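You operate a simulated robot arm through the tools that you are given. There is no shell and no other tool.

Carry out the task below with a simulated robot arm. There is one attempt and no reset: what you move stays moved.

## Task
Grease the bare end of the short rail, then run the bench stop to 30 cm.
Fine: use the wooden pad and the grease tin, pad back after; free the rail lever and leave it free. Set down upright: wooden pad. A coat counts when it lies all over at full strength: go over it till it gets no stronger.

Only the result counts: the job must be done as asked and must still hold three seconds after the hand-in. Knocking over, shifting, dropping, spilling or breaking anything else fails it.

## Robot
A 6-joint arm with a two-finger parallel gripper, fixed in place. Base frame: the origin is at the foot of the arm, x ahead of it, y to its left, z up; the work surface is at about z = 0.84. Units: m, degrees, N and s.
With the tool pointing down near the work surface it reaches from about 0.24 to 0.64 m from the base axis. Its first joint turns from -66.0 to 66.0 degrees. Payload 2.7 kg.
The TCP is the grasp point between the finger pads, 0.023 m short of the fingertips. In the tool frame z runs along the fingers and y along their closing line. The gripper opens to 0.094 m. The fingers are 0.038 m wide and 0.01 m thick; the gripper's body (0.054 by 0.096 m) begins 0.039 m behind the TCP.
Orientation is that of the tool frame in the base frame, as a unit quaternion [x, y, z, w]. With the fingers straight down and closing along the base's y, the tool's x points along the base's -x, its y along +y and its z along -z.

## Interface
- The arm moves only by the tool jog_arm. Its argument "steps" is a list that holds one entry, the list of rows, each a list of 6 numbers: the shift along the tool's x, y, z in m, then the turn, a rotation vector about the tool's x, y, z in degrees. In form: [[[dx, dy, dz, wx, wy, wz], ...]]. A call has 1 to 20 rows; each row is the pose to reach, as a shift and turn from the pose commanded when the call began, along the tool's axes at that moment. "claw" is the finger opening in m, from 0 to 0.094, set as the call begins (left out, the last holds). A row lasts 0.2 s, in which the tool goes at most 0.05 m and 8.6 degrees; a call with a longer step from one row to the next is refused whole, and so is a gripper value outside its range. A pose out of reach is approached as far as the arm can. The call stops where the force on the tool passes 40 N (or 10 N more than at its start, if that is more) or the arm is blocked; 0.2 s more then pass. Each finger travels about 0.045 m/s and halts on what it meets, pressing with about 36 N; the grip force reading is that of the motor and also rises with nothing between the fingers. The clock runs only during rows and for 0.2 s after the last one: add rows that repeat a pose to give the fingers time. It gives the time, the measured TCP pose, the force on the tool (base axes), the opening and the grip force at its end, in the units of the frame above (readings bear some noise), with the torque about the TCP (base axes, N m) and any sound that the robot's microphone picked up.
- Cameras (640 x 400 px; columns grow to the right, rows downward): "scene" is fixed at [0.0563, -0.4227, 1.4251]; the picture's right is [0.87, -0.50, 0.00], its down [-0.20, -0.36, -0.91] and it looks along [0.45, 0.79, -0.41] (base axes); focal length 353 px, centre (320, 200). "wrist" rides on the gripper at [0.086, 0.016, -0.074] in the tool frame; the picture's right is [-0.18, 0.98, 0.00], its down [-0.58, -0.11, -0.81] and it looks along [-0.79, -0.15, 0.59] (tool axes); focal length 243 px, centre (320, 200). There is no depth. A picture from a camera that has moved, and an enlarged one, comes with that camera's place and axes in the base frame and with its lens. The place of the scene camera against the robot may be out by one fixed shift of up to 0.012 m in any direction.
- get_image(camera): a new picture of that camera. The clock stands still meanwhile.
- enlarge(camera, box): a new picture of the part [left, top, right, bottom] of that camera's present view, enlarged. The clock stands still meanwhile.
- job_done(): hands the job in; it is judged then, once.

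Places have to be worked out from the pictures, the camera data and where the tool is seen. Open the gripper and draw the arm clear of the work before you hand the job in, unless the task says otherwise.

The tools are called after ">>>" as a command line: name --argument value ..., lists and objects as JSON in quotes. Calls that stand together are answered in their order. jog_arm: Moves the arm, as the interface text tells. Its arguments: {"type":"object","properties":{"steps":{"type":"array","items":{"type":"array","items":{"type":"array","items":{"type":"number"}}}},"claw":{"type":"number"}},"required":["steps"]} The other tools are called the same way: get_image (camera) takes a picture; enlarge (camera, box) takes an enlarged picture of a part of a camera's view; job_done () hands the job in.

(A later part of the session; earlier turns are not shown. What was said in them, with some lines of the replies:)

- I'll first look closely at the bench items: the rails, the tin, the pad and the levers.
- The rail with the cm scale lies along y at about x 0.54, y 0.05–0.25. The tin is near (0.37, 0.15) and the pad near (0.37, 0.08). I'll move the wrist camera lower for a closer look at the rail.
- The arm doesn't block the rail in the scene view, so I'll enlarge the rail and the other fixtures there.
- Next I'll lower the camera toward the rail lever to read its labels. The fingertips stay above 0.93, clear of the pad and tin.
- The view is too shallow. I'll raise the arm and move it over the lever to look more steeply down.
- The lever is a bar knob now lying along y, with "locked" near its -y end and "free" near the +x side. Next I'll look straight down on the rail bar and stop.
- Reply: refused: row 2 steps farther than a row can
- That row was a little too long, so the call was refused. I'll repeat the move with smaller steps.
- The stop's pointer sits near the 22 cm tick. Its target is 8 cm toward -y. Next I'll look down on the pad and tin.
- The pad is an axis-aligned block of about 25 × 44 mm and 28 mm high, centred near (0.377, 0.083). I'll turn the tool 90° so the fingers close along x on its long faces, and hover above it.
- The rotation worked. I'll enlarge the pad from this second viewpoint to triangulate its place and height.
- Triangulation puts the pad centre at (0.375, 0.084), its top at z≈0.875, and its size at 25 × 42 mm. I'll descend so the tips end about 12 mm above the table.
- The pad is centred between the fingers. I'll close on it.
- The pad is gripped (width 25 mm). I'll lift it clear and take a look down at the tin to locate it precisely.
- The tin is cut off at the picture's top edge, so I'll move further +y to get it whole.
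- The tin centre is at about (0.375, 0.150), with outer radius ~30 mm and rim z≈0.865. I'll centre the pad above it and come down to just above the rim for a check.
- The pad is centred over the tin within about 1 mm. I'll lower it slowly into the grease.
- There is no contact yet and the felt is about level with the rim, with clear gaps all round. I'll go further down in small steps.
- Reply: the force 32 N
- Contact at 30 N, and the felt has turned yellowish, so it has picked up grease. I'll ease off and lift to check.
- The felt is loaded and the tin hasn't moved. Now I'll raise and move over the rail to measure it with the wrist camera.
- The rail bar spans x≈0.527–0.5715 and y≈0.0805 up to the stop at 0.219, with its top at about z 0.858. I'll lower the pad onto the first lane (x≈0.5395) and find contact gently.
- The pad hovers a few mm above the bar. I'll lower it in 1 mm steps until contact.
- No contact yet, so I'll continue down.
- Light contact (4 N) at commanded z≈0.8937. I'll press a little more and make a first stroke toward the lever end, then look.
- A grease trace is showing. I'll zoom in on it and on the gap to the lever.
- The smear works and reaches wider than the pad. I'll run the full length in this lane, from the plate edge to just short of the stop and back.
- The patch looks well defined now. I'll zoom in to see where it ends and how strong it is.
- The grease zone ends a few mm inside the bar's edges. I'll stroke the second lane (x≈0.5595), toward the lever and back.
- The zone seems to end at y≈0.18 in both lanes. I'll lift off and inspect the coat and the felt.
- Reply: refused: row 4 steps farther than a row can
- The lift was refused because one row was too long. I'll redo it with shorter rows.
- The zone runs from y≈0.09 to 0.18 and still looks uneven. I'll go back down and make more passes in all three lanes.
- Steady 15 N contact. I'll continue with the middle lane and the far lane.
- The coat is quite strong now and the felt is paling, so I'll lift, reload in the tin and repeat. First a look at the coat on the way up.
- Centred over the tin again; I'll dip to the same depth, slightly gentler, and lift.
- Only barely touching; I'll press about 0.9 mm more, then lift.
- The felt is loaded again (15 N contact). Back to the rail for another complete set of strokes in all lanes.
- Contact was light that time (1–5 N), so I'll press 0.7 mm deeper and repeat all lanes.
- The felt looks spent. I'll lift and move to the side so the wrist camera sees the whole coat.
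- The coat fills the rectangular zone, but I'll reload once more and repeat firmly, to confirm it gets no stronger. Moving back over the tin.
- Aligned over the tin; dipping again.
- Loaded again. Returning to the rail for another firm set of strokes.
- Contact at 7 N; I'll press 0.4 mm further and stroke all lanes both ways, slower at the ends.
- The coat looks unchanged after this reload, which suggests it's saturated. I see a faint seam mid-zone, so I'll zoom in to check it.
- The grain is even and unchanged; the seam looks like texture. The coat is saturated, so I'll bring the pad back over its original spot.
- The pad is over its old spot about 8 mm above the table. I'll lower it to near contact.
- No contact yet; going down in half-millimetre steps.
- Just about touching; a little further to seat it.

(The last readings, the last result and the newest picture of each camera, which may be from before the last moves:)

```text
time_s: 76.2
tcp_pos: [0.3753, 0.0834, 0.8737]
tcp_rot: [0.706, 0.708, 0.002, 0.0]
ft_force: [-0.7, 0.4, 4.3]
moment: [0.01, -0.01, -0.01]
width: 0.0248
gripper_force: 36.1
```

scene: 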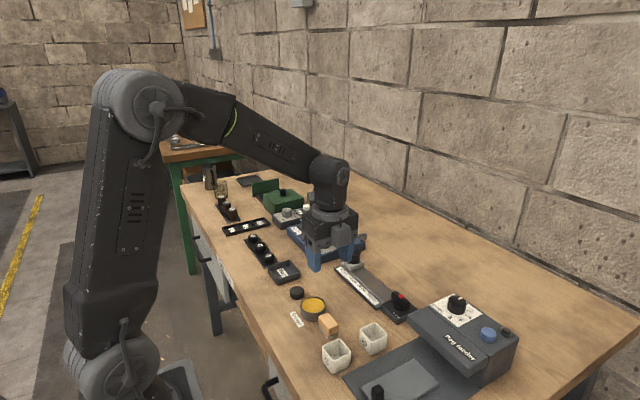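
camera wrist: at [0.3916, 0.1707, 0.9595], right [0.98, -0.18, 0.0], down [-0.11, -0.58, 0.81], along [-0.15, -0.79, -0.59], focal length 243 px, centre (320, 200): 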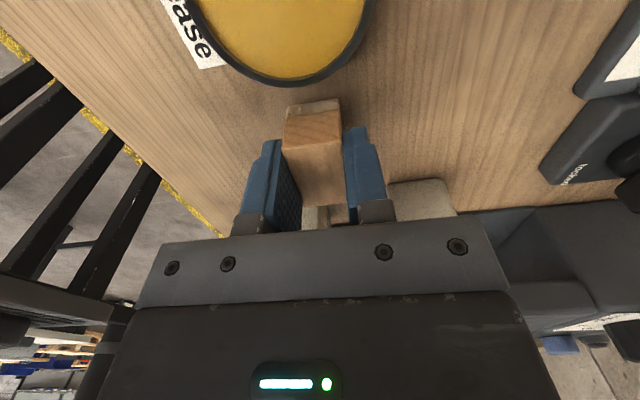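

The pad is seated (4 N). I'll open the fingers moderately and lift straight up.

>>> jog_arm --steps '[[[0, 0, 0, 0, 0, 0], [0, 0, 0, 0, 0, 0], [0, 0, 0, 0, 0, 0], [0, 0, 0, 0, 0, 0]]]' --claw 0.06

>>> jog_arm --steps '[[[0, 0, -0.01, 0, 0, 0], [0, 0, -0.03, 0, 0, 0], [0, 0, -0.07, 0, 0, 0], [0, 0, -0.11, 0, 0, 0], [0, 0, -0.15, 0, 0, 0], [0, 0, -0.15, 0, 0, 0]]]'

>>> enlarge --camera "scene" --box '[270, 270, 390, 350]'

```text
time_s: 77.2
tcp_pos: [0.3755, 0.0845, 0.8737]
tcp_rot: [0.707, 0.707, 0.0, -0.001]
ft_force: [-0.5, -0.4, 0.5]
moment: [0.03, 0.0, 0.0]
width: 0.0601
gripper_force: 0.1
```

```text
time_s: 78.6
tcp_pos: [0.3741, 0.085, 1.0239]
tcp_rot: [0.707, 0.707, 0.0, 0.001]
ft_force: [0.1, 0.1, -0.2]
moment: [0.02, -0.01, 0.0]
width: 0.0598
gripper_force: 0.2
```

```text
5.00 times, centred on (330, 310) of scene
camera zoom: at [0.0563, -0.4227, 1.4251], right [0.87, -0.5, 0.0], down [-0.2, -0.36, -0.91], along [0.45, 0.79, -0.41], focal length 1767 px, centre (270, -350)
```

zoom: 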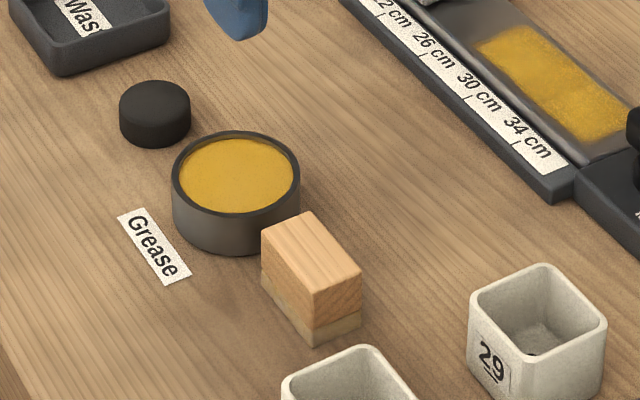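

The pad is back and upright. The lever's bar is centred near (0.550, 0.050) with its top at z≈0.888 and lies along y. The fingers already close across it, so I'll hover above it.

>>> jog_arm --steps '[[[-0.008, 0.04, 0, 0, 0, 0], [-0.016, 0.08, 0, 0, 0, 0], [-0.024, 0.12, 0, 0, 0, 0], [-0.0332, 0.16, 0, 0, 0, 0], [-0.0332, 0.175, 0.02, 0, 0, 0], [-0.0332, 0.175, 0.06, 0, 0, 0], [-0.0332, 0.175, 0.09, 0, 0, 0], [-0.0332, 0.175, 0.09, 0, 0, 0]]]'

>>> enlarge --camera "wrist" --box '[200, 60, 440, 210]'

>>> enlarge --camera "scene" --box '[350, 230, 470, 330]'

```text
time_s: 80.4
tcp_pos: [0.549, 0.0512, 0.9344]
tcp_rot: [0.707, 0.708, -0.001, 0.0]
ft_force: [-1.0, 0.0, -0.2]
moment: [0.0, -0.04, 0.01]
width: 0.06
gripper_force: 0.0
```

```text
2.67 times, centred on (320, 135) of wrist
camera zoom: at [0.5658, 0.1377, 1.009], right [0.98, -0.18, 0.0], down [-0.11, -0.58, 0.81], along [-0.15, -0.79, -0.59], focal length 647 px, centre (320, 373)
```

zoom: 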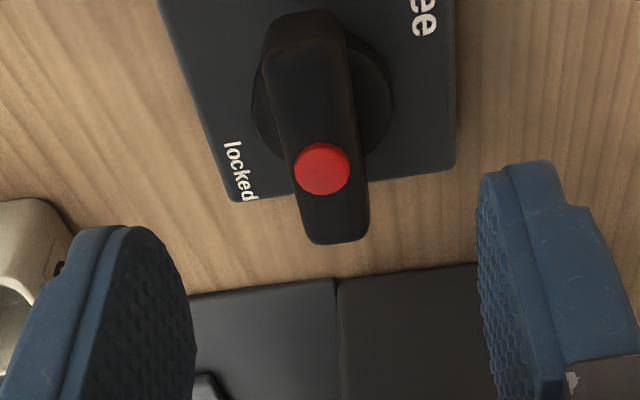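

```text
4.00 times, centred on (410, 280) of scene
camera zoom: at [0.0563, -0.4227, 1.4251], right [0.87, -0.5, 0.0], down [-0.2, -0.36, -0.91], along [0.45, 0.79, -0.41], focal length 1414 px, centre (-40, -120)
```

zoom: 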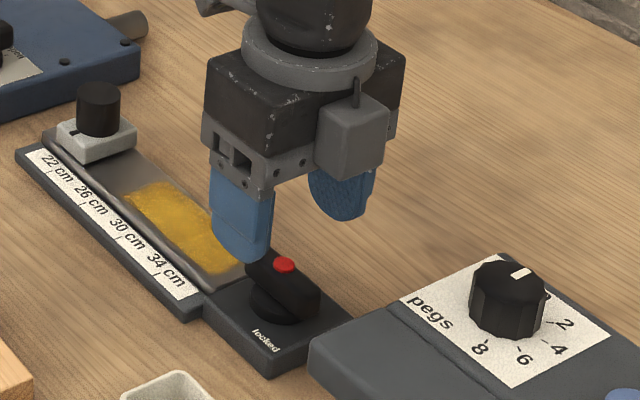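

The lever bar is aligned with y, its centre at (0.550, 0.052), midway between the fingers. I'll descend to grip height, with the tips at about 0.874, and close.

>>> jog_arm --steps '[[[0.001, 0, 0.012, 0, 0, 0], [0.001, 0, 0.024, 0, 0, 0], [0.001, 0, 0.032, 0, 0, 0], [0.001, 0, 0.0367, 0, 0, 0], [0.001, 0, 0.0367, 0, 0, 0]]]'

>>> jog_arm --steps '[[[0, 0, 0, 0, 0, 0], [0, 0, 0, 0, 0, 0], [0, 0, 0, 0, 0, 0], [0, 0, 0, 0, 0, 0], [0, 0, 0, 0, 0, 0]]]' --claw 0.0

>>> enlarge --camera "wrist" --box '[200, 60, 440, 210]'

>>> enlarge --camera "scene" --box '[350, 230, 470, 330]'

```text
time_s: 81.6
tcp_pos: [0.55, 0.0521, 0.8967]
tcp_rot: [0.707, 0.707, 0.0, 0.0]
ft_force: [-0.5, -0.3, 0.8]
moment: [-0.01, 0.05, -0.01]
width: 0.0598
gripper_force: 0.0
```

```text
time_s: 82.8
tcp_pos: [0.5492, 0.0523, 0.8971]
tcp_rot: [0.706, 0.708, 0.001, 0.001]
ft_force: [-1.5, -0.2, 0.8]
moment: [0.04, 0.01, 0.0]
width: 0.0168
gripper_force: 44.9
```

```text
2.67 times, centred on (320, 135) of wrist
camera zoom: at [0.5662, 0.1391, 0.9727], right [0.98, -0.18, 0.0], down [-0.11, -0.58, 0.81], along [-0.15, -0.79, -0.59], focal length 647 px, centre (320, 373)
```

zoom: 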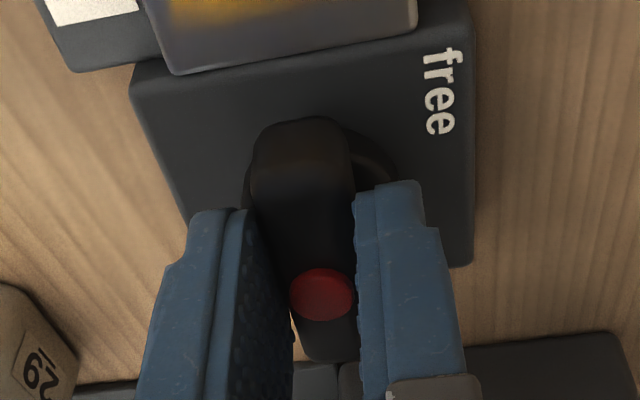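

```text
4.00 times, centred on (410, 280) of scene
camera zoom: at [0.0562, -0.4227, 1.4251], right [0.87, -0.5, 0.0], down [-0.2, -0.36, -0.91], along [0.45, 0.79, -0.41], focal length 1414 px, centre (-40, -120)
```

zoom: 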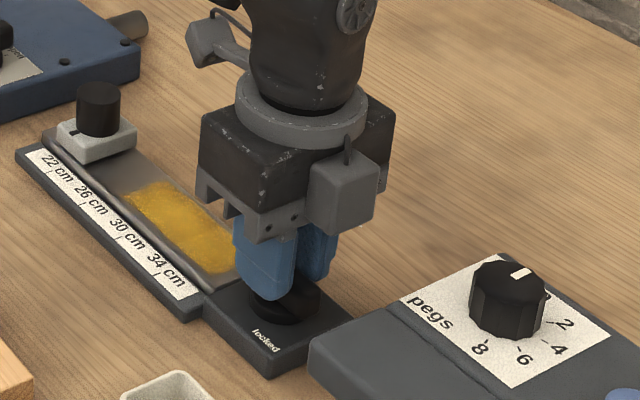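

The lever is gripped (17 mm). I'll try a small turn counter-clockwise seen from above (tool wz negative) and read the torque.

>>> jog_arm --steps '[[[0, 0, 0, 0, 0, -3], [0, 0, 0, 0, 0, -6], [0, 0, 0, 0, 0, -6]]]'

```text
time_s: 83.6
tcp_pos: [0.5506, 0.0528, 0.8982]
tcp_rot: [0.669, 0.743, 0.0, 0.0]
ft_force: [-5.0, -0.1, 2.1]
moment: [-0.02, 0.06, -0.02]
width: 0.0168
gripper_force: 45.0
```

It turned 6° with hardly any torque. I'll continue in stages.

>>> jog_arm --steps '[[[0, 0, 0, 0, 0, -7], [0, 0, 0, 0, 0, -14], [0, 0, 0, 0, 0, -21], [0, 0, 0, 0, 0, -21]]]'

>>> enlarge --camera "wrist" --box '[200, 60, 440, 210]'

```text
time_s: 84.6
tcp_pos: [0.5495, 0.052, 0.8977]
tcp_rot: [0.521, 0.854, 0.0, -0.001]
ft_force: [-15.3, -0.1, 6.7]
moment: [-0.59, 0.0, -0.02]
width: 0.0168
gripper_force: 45.1
```

```text
2.67 times, centred on (320, 135) of wrist
camera zoom: at [0.5243, 0.1368, 0.9727], right [0.96, 0.29, 0.0], down [0.17, -0.57, 0.81], along [0.23, -0.77, -0.59], focal length 647 px, centre (320, 373)
```

zoom: 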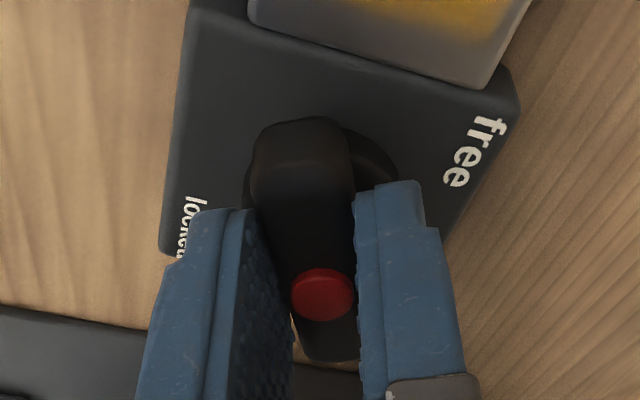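

It is turning freely, but the sideways force shows the pivot is about 1.7 mm toward -y of my axis. I'll compensate for that as I continue turning.

>>> jog_arm --steps '[[[0.0002, -0.0008, 0, 0, 0, 0], [0.0002, -0.001, 0, 0, 0, -7], [0.0001, -0.0012, 0, 0, 0, -14], [0.0001, -0.0014, 0, 0, 0, -21], [0.0001, -0.0014, 0, 0, 0, -21]]]'

```text
time_s: 85.8
tcp_pos: [0.5487, 0.0521, 0.8975]
tcp_rot: [0.357, 0.934, 0.0, 0.0]
ft_force: [-9.1, 2.5, 7.2]
moment: [0.99, 1.21, 0.0]
width: 0.0169
gripper_force: 45.4
```

48° reached with no turning torque yet. Continuing with compensation.

>>> jog_arm --steps '[[[0.0003, -0.0003, 0, 0, 0, 0], [0.0003, -0.0005, 0, 0, 0, -7], [0.0002, -0.0007, 0, 0, 0, -14], [0.0002, -0.0009, 0, 0, 0, -21], [0.0002, -0.0009, 0, 0, 0, -21]]]'

>>> enlarge --camera "wrist" --box '[200, 60, 440, 210]'

```text
time_s: 87.0
tcp_pos: [0.5486, 0.0502, 0.8974]
tcp_rot: [0.18, 0.984, 0.001, 0.0]
ft_force: [-5.0, 3.1, 5.7]
moment: [0.38, 1.2, 0.01]
width: 0.0169
gripper_force: 44.6
```

```text
2.67 times, centred on (320, 135) of wrist
camera zoom: at [0.4732, 0.0973, 0.9725], right [0.52, 0.85, 0.0], down [0.5, -0.31, 0.81], along [0.69, -0.42, -0.59], focal length 647 px, centre (320, 373)
```

zoom: 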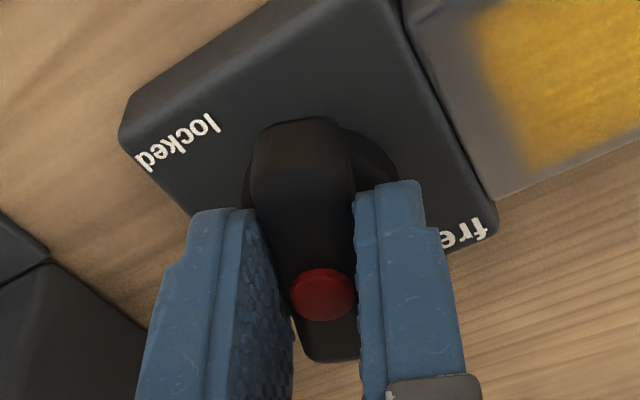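

69° now; continuing to 90° and watching for an end stop in the z-moment.

>>> jog_arm --steps '[[[0, -0.0002, 0, 0, 0, -7], [-0.0001, -0.0004, 0, 0, 0, -14], [-0.0001, -0.0006, 0, 0, 0, -21], [-0.0001, -0.0006, 0, 0, 0, -21]]]'

>>> enlarge --camera "wrist" --box '[200, 60, 440, 210]'

```text
time_s: 88.0
tcp_pos: [0.5488, 0.0503, 0.898]
tcp_rot: [-0.002, 1.0, 0.001, 0.001]
ft_force: [-1.2, 3.7, 4.5]
moment: [0.03, 1.4, -0.18]
width: 0.0168
gripper_force: 45.5
```

```text
2.67 times, centred on (320, 135) of wrist
camera zoom: at [0.4616, 0.0667, 0.9725], right [0.18, 0.98, 0.0], down [0.58, -0.11, 0.81], along [0.79, -0.15, -0.59], focal length 647 px, centre (320, 373)
```

zoom: 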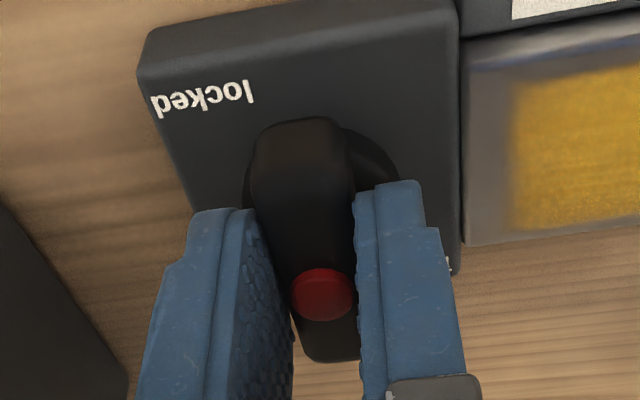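

At 90° a z-torque of -0.18 appears. I'll nudge a few degrees more to confirm that it's the end stop.

>>> jog_arm --steps '[[[0, 0, 0, 0, 0, -2], [0, 0, 0, 0, 0, -4], [0, 0, 0, 0, 0, -4]]]'

```text
time_s: 88.8
tcp_pos: [0.5487, 0.0494, 0.8982]
tcp_rot: [-0.034, 0.999, 0.001, 0.001]
ft_force: [-1.2, 3.0, 3.6]
moment: [0.13, -0.11, -2.04]
width: 0.0182
gripper_force: 45.0
```

The torque jumped to -2 N·m, so the end stop is at 90° and the lever is fully at "free". I'll back off 4°, open and lift.

>>> jog_arm --steps '[[[0, 0, 0, 0, 0, 2], [0, 0, 0, 0, 0, 3.5], [0, 0, 0, 0, 0, 3.5]]]'

>>> jog_arm --steps '[[[0, 0, 0, 0, 0, 0], [0, 0, 0, 0, 0, 0], [0, 0, 0, 0, 0, 0]]]' --claw 0.045

>>> jog_arm --steps '[[[0, 0, -0.01, 0, 0, 0], [0, 0, -0.03, 0, 0, 0], [0, 0, -0.07, 0, 0, 0], [0, 0, -0.11, 0, 0, 0], [0, 0, -0.14, 0, 0, 0], [0, 0, -0.14, 0, 0, 0]]]'

>>> enlarge --camera "wrist" --box '[240, 0, 400, 100]'

>>> enlarge --camera "scene" --box '[340, 240, 436, 320]'

```text
time_s: 89.6
tcp_pos: [0.5483, 0.0509, 0.8976]
tcp_rot: [-0.006, 1.0, 0.0, 0.002]
ft_force: [-4.4, -0.2, 2.5]
moment: [-0.14, -1.24, -0.6]
width: 0.017
gripper_force: 45.1
```

```text
time_s: 90.4
tcp_pos: [0.5491, 0.0499, 0.8976]
tcp_rot: [-0.005, 1.0, 0.0, -0.001]
ft_force: [0.0, 0.1, -0.6]
moment: [0.04, -0.02, 0.0]
width: 0.045
gripper_force: 0.0
```

```text
time_s: 91.8
tcp_pos: [0.5488, 0.0494, 1.0398]
tcp_rot: [-0.005, 1.0, -0.001, -0.001]
ft_force: [0.1, -1.0, 0.0]
moment: [-0.03, -0.02, 0.0]
width: 0.045
gripper_force: 0.1
```

```text
4.00 times, centred on (320, 50) of wrist
camera zoom: at [0.4609, 0.0655, 1.1143], right [0.17, 0.98, 0.0], down [0.58, -0.1, 0.81], along [0.79, -0.14, -0.59], focal length 970 px, centre (320, 800)
```

zoom: 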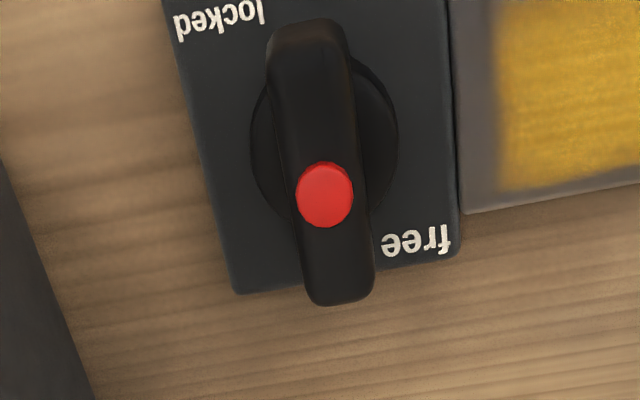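

```text
5.00 times, centred on (388, 280) of scene
camera zoom: at [0.0563, -0.4227, 1.4251], right [0.87, -0.5, 0.0], down [-0.2, -0.36, -0.91], along [0.45, 0.79, -0.41], focal length 1767 px, centre (-20, -200)
```

zoom: 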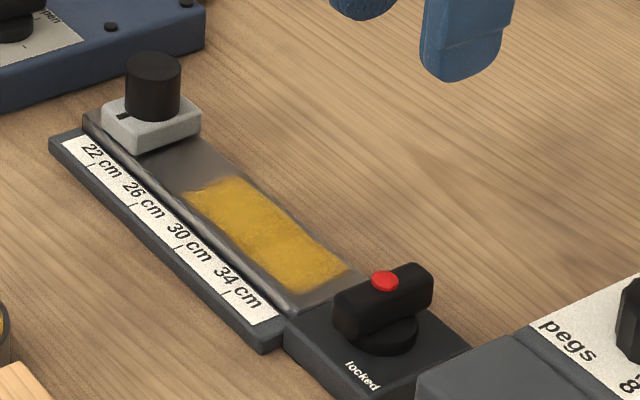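

The lever now points to "free". The stop's knob is at about (0.550, 0.234) with its top at z≈0.897, and the 30 cm tick is at y≈0.155. I'll move above the knob with the fingers closing along y.

>>> jog_arm --steps '[[[0, 0.045, 0, 0, 0, 0.5], [0, 0.09, 0, 0, 0, 0.5], [0, 0.135, 0, 0, 0, 0.5], [-0.001, 0.18, 0, 0, 0, 0.5], [-0.001, 0.1843, 0.04, 0, 0, 0.5], [-0.001, 0.1843, 0.08, 0, 0, 0.5], [-0.001, 0.1843, 0.095, 0, 0, 0.5], [-0.001, 0.1843, 0.095, 0, 0, 0.5]]]' --claw 0.05

>>> enlarge --camera "wrist" --box '[200, 60, 440, 210]'

>>> enlarge --camera "scene" --box '[310, 210, 430, 310]'

```text
time_s: 93.6
tcp_pos: [0.5477, 0.235, 0.9425]
tcp_rot: [-0.001, 1.0, 0.0, 0.001]
ft_force: [0.1, 0.0, -0.3]
moment: [-0.03, 0.0, 0.02]
width: 0.0502
gripper_force: 0.0
```

```text
2.67 times, centred on (320, 135) of wrist
camera zoom: at [0.4608, 0.2514, 1.0175], right [0.18, 0.98, 0.0], down [0.58, -0.11, 0.81], along [0.79, -0.15, -0.59], focal length 647 px, centre (320, 373)
```

zoom: 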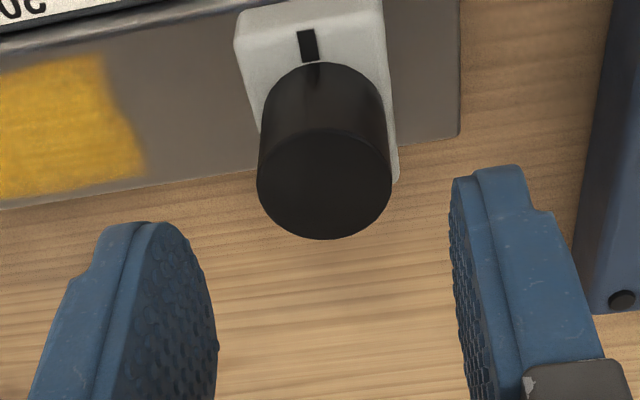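

```text
4.00 times, centred on (370, 260) of scene
camera zoom: at [0.0563, -0.4227, 1.4251], right [0.87, -0.5, 0.0], down [-0.2, -0.36, -0.91], along [0.45, 0.79, -0.41], focal length 1414 px, centre (120, -40)
```

zoom: 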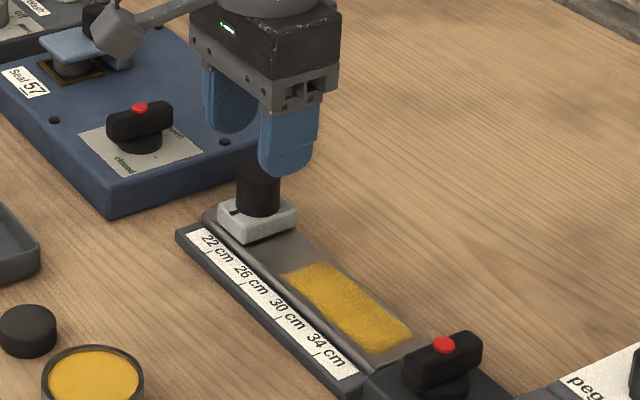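

The knob (about 30 mm wide) is centred at (0.551, 0.235). I'll descend over it and close.

>>> jog_arm --steps '[[[-0.002, 0, 0.015, 0, 0, 0], [-0.002, 0, 0.03, 0, 0, 0], [-0.002, 0, 0.038, 0, 0, 0], [-0.002, 0, 0.0416, 0, 0, 0], [-0.002, 0, 0.0416, 0, 0, 0]]]'

>>> jog_arm --steps '[[[0, 0, 0, 0, 0, 0], [0, 0, 0, 0, 0, 0], [0, 0, 0, 0, 0, 0], [0, 0, 0, 0, 0, 0]]]' --claw 0.0

>>> enlarge --camera "wrist" --box '[200, 60, 440, 210]'

```text
time_s: 94.8
tcp_pos: [0.5498, 0.2342, 0.9007]
tcp_rot: [-0.001, 1.0, 0.0, 0.001]
ft_force: [-0.5, 0.2, 0.3]
moment: [0.0, -0.01, -0.01]
width: 0.0497
gripper_force: 0.0
```

```text
time_s: 95.8
tcp_pos: [0.5501, 0.2346, 0.9019]
tcp_rot: [0.0, 1.0, 0.0, 0.0]
ft_force: [0.1, -0.8, -1.5]
moment: [-0.47, -0.16, 0.0]
width: 0.0293
gripper_force: 45.4
```

```text
2.67 times, centred on (320, 135) of wrist
camera zoom: at [0.4631, 0.2512, 0.9757], right [0.18, 0.98, 0.0], down [0.58, -0.11, 0.81], along [0.79, -0.15, -0.59], focal length 647 px, centre (320, 373)
```

zoom: 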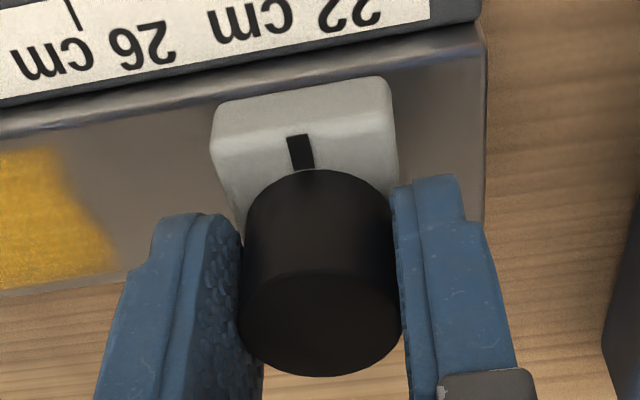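

The knob is gripped. I'll test a 6 mm slide toward -y to confirm the stop is free.

>>> jog_arm --steps '[[[0, -0.002, 0, 0, 0, 0], [0, -0.004, 0, 0, 0, 0], [0, -0.006, 0, 0, 0, 0], [0, -0.006, 0, 0, 0, 0]]]'

```text
time_s: 96.8
tcp_pos: [0.5492, 0.2275, 0.9001]
tcp_rot: [0.001, 1.0, 0.001, 0.002]
ft_force: [1.0, -0.5, -0.5]
moment: [-0.39, -0.14, 0.0]
width: 0.0296
gripper_force: 44.5
```

It slides freely. I'll run it most of the way, to y≈0.158, then check against the scale.

>>> jog_arm --steps '[[[0, -0.01, 0, 0, 0, 0], [0, -0.02, 0, 0, 0, 0], [0, -0.03, 0, 0, 0, 0], [0, -0.04, 0, 0, 0, 0], [0, -0.05, 0, 0, 0, 0], [0, -0.06, 0, 0, 0, 0], [0, -0.068, 0, 0, 0, 0], [0, -0.071, 0, 0, 0, 0], [0, -0.071, 0, 0, 0, 0]]]'

>>> enlarge --camera "wrist" --box '[200, 60, 440, 210]'

>>> enlarge --camera "scene" --box '[340, 250, 412, 310]'

```text
time_s: 98.8
tcp_pos: [0.5501, 0.1574, 0.901]
tcp_rot: [-0.001, 1.0, 0.001, -0.001]
ft_force: [7.0, -0.1, -5.3]
moment: [-0.41, -0.51, 0.08]
width: 0.0294
gripper_force: 44.8
```

```text
2.67 times, centred on (320, 135) of wrist
camera zoom: at [0.463, 0.1739, 0.9757], right [0.18, 0.98, 0.0], down [0.58, -0.11, 0.81], along [0.79, -0.15, -0.59], focal length 647 px, centre (320, 373)
```

zoom: 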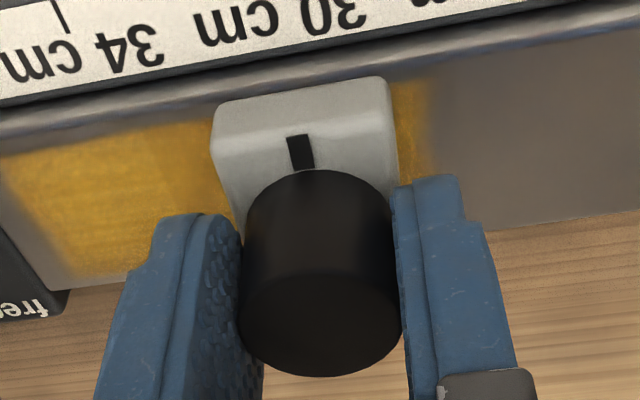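

```text
6.67 times, centred on (376, 280) of scene
camera zoom: at [0.0565, -0.4227, 1.4251], right [0.87, -0.5, 0.0], down [-0.2, -0.36, -0.91], along [0.45, 0.79, -0.41], focal length 2356 px, centre (-53, -333)
```

zoom: 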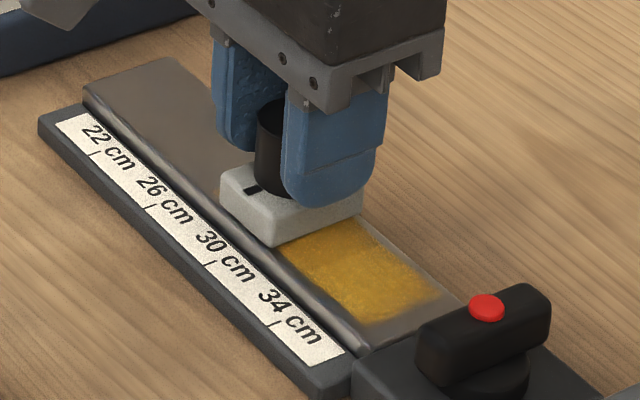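

The pointer appears just short of the 30 tick. I'll take a wrist view that includes both the tick and the pointer.

>>> enlarge --camera "wrist" --box '[260, 40, 380, 130]'

>>> enlarge --camera "scene" --box '[355, 265, 391, 295]'

```text
4.44 times, centred on (320, 85) of wrist
camera zoom: at [0.463, 0.1739, 0.9757], right [0.18, 0.98, 0.0], down [0.58, -0.11, 0.81], along [0.79, -0.15, -0.59], focal length 1078 px, centre (320, 711)
```

zoom: 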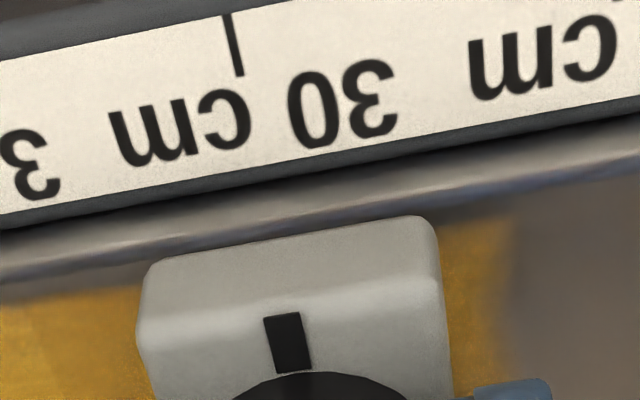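

```text
13.33 times, centred on (373, 280) of scene
camera zoom: at [0.0565, -0.4227, 1.4251], right [0.87, -0.5, 0.0], down [-0.2, -0.36, -0.91], along [0.45, 0.79, -0.41], focal length 4712 px, centre (-387, -867)
```

zoom: 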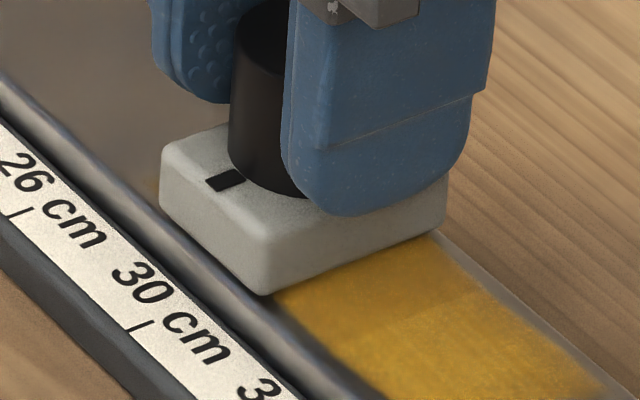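

The wrist view puts the pointer at y≈0.1573 and the 30 tick at y≈0.1553. I'll slide 2 mm more.

>>> jog_arm --steps '[[[0, -0.001, 0, 0, 0, 0], [0, -0.002, 0, 0, 0, 0], [0, -0.002, 0, 0, 0, 0]]]'

>>> enlarge --camera "wrist" --box '[260, 40, 380, 130]'

```text
time_s: 99.6
tcp_pos: [0.5495, 0.1546, 0.9005]
tcp_rot: [-0.001, 1.0, 0.0, 0.001]
ft_force: [6.8, 1.0, -4.4]
moment: [-0.47, -0.06, 0.07]
width: 0.0297
gripper_force: 45.1
```

```text
4.44 times, centred on (320, 85) of wrist
camera zoom: at [0.463, 0.1719, 0.9757], right [0.18, 0.98, 0.0], down [0.58, -0.11, 0.81], along [0.79, -0.15, -0.59], focal length 1078 px, centre (320, 711)
```

zoom: 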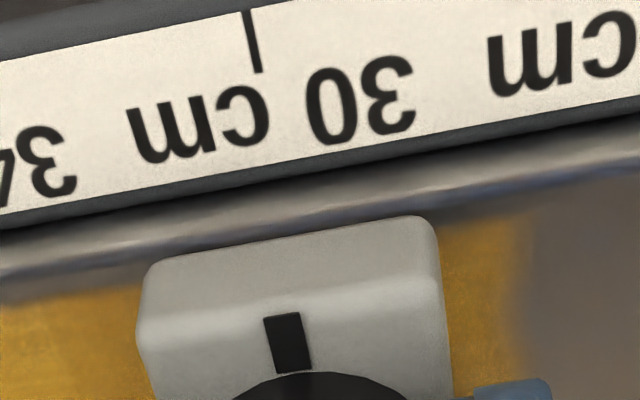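

Pointer and tick now both come out at y≈0.1554. I'll release the knob and lift straight off.

>>> jog_arm --steps '[[[0, 0, 0, 0, 0, 0], [0, 0, 0, 0, 0, 0], [0, 0, 0, 0, 0, 0]]]' --claw 0.05

>>> jog_arm --steps '[[[0, 0, -0.01, 0, 0, 0], [0, 0, -0.03, 0, 0, 0], [0, 0, -0.06, 0, 0, 0], [0, -0.0165, -0.09, 0, 0, 0], [0.01, -0.0165, -0.1, 0, 0, 0], [0.01, -0.0165, -0.1, 0, 0, 0]]]'

>>> enlarge --camera "wrist" --box '[260, 0, 420, 100]'

>>> enlarge --camera "scene" --box '[340, 250, 420, 310]'

```text
time_s: 100.4
tcp_pos: [0.5501, 0.1556, 0.9007]
tcp_rot: [-0.001, 1.0, 0.001, 0.0]
ft_force: [0.1, 1.1, 0.0]
moment: [-0.02, 0.0, 0.0]
width: 0.0497
gripper_force: 0.1
```

```text
time_s: 101.8
tcp_pos: [0.5385, 0.138, 0.9994]
tcp_rot: [0.0, 1.0, 0.0, 0.001]
ft_force: [0.4, 0.2, 0.1]
moment: [-0.01, 0.01, -0.01]
width: 0.05
gripper_force: 0.0
```

```text
4.00 times, centred on (340, 50) of wrist
camera zoom: at [0.4529, 0.1549, 1.0757], right [0.18, 0.98, 0.0], down [0.58, -0.11, 0.81], along [0.79, -0.15, -0.59], focal length 970 px, centre (240, 800)
```

zoom: 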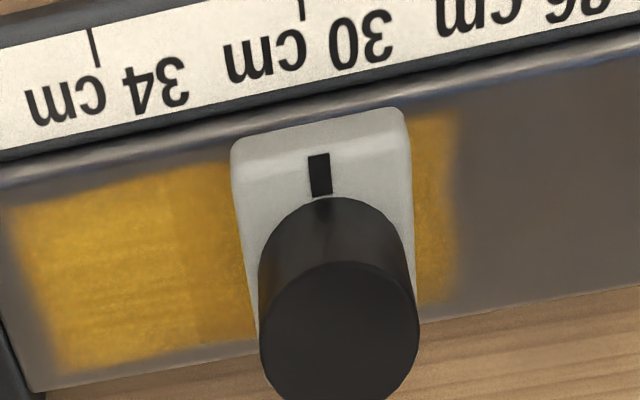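

```text
6.67 times, centred on (380, 280) of scene
camera zoom: at [0.0563, -0.4227, 1.4251], right [0.87, -0.5, 0.0], down [-0.2, -0.36, -0.91], along [0.45, 0.79, -0.41], focal length 2356 px, centre (-80, -333)
```

zoom: 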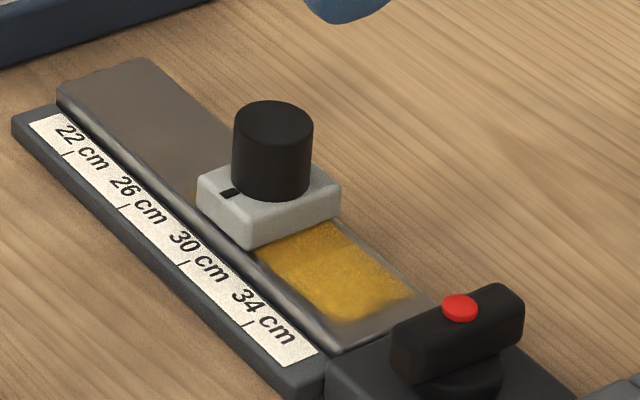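

The pointer is within about 0.3 mm of the 30 tick after release, and the lever is still at "free". I'll draw the arm clear, open the gripper and take a final look.

>>> jog_arm --steps '[[[0.02, 0, -0.04, 0, 0, 0], [0.045, 0, -0.08, 0, 0, 0], [0.075, 0, -0.115, 0, 0, 0], [0.105, 0, -0.14, 0, 0, 0], [0.13, 0, -0.15, 0, 0, 0], [0.13, 0, -0.15, 0, 0, 0], [0.13, 0, -0.15, 0, 0, 0]]]' --claw 0.094

>>> get_image --camera "scene"

>>> enlarge --camera "scene" --box '[270, 230, 430, 350]'

>>> get_image --camera "wrist"

```text
time_s: 103.4
tcp_pos: [0.4079, 0.1396, 1.1513]
tcp_rot: [-0.001, 1.0, 0.0, 0.001]
ft_force: [0.0, 0.2, 0.0]
moment: [0.01, 0.01, 0.03]
width: 0.0939
gripper_force: 0.2
```

```text
taken
```

scene: 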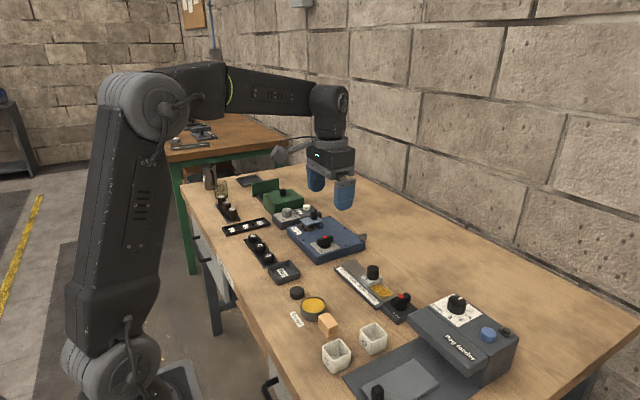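

```text
3.33 times, centred on (350, 290) of scene
camera zoom: at [0.0563, -0.4227, 1.4251], right [0.87, -0.5, 0.0], down [-0.2, -0.36, -0.91], along [0.45, 0.79, -0.41], focal length 1178 px, centre (220, -100)
```

zoom: 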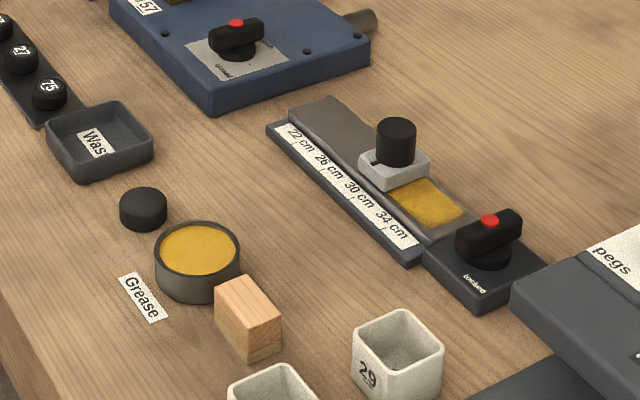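

```text
taken
camera wrist: at [0.3221, 0.1559, 1.225], right [0.18, 0.98, 0.0], down [0.58, -0.11, 0.81], along [0.79, -0.15, -0.59], focal length 243 px, centre (320, 200)
```

wrist: 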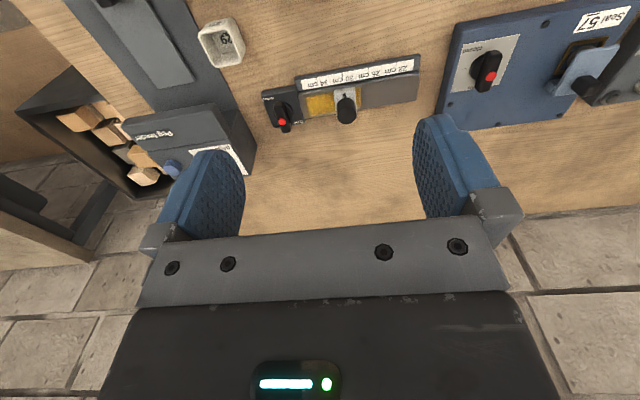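

In the final pictures the zone is coated, the lever points to "free", the stop reads 30 cm, and the pad stands upright in its place. The tin and the other items haven't moved and the arm is clear with the gripper open, so I'm handing in.

>>> job_done

```text
The job is handed in.
```

I greased the bare end of the short rail, freed the rail lever and left it free, and set the bench stop at 30 cm. The job is handed in. I haven't been shown the judging result.

- **Grease:** the coat covers the whole grease zone on the bare end. I loaded the pad three times. The last full set of strokes made no visible difference, so I judged it at full strength. A faint seam showed mid-zone, which I took to be texture.
- **Lever:** I turned it 90° from "locked" to its end stop at "free".
- **Bench stop:** the pointer is within about 0.3 mm of the 30 cm tick, measured from the wrist camera after I let go of the knob.
- **Pad and tin:** the pad is upright on its original spot, and the grease tin stayed where it was.

In the final pictures nothing else looks moved, and the arm is clear with the gripper open.
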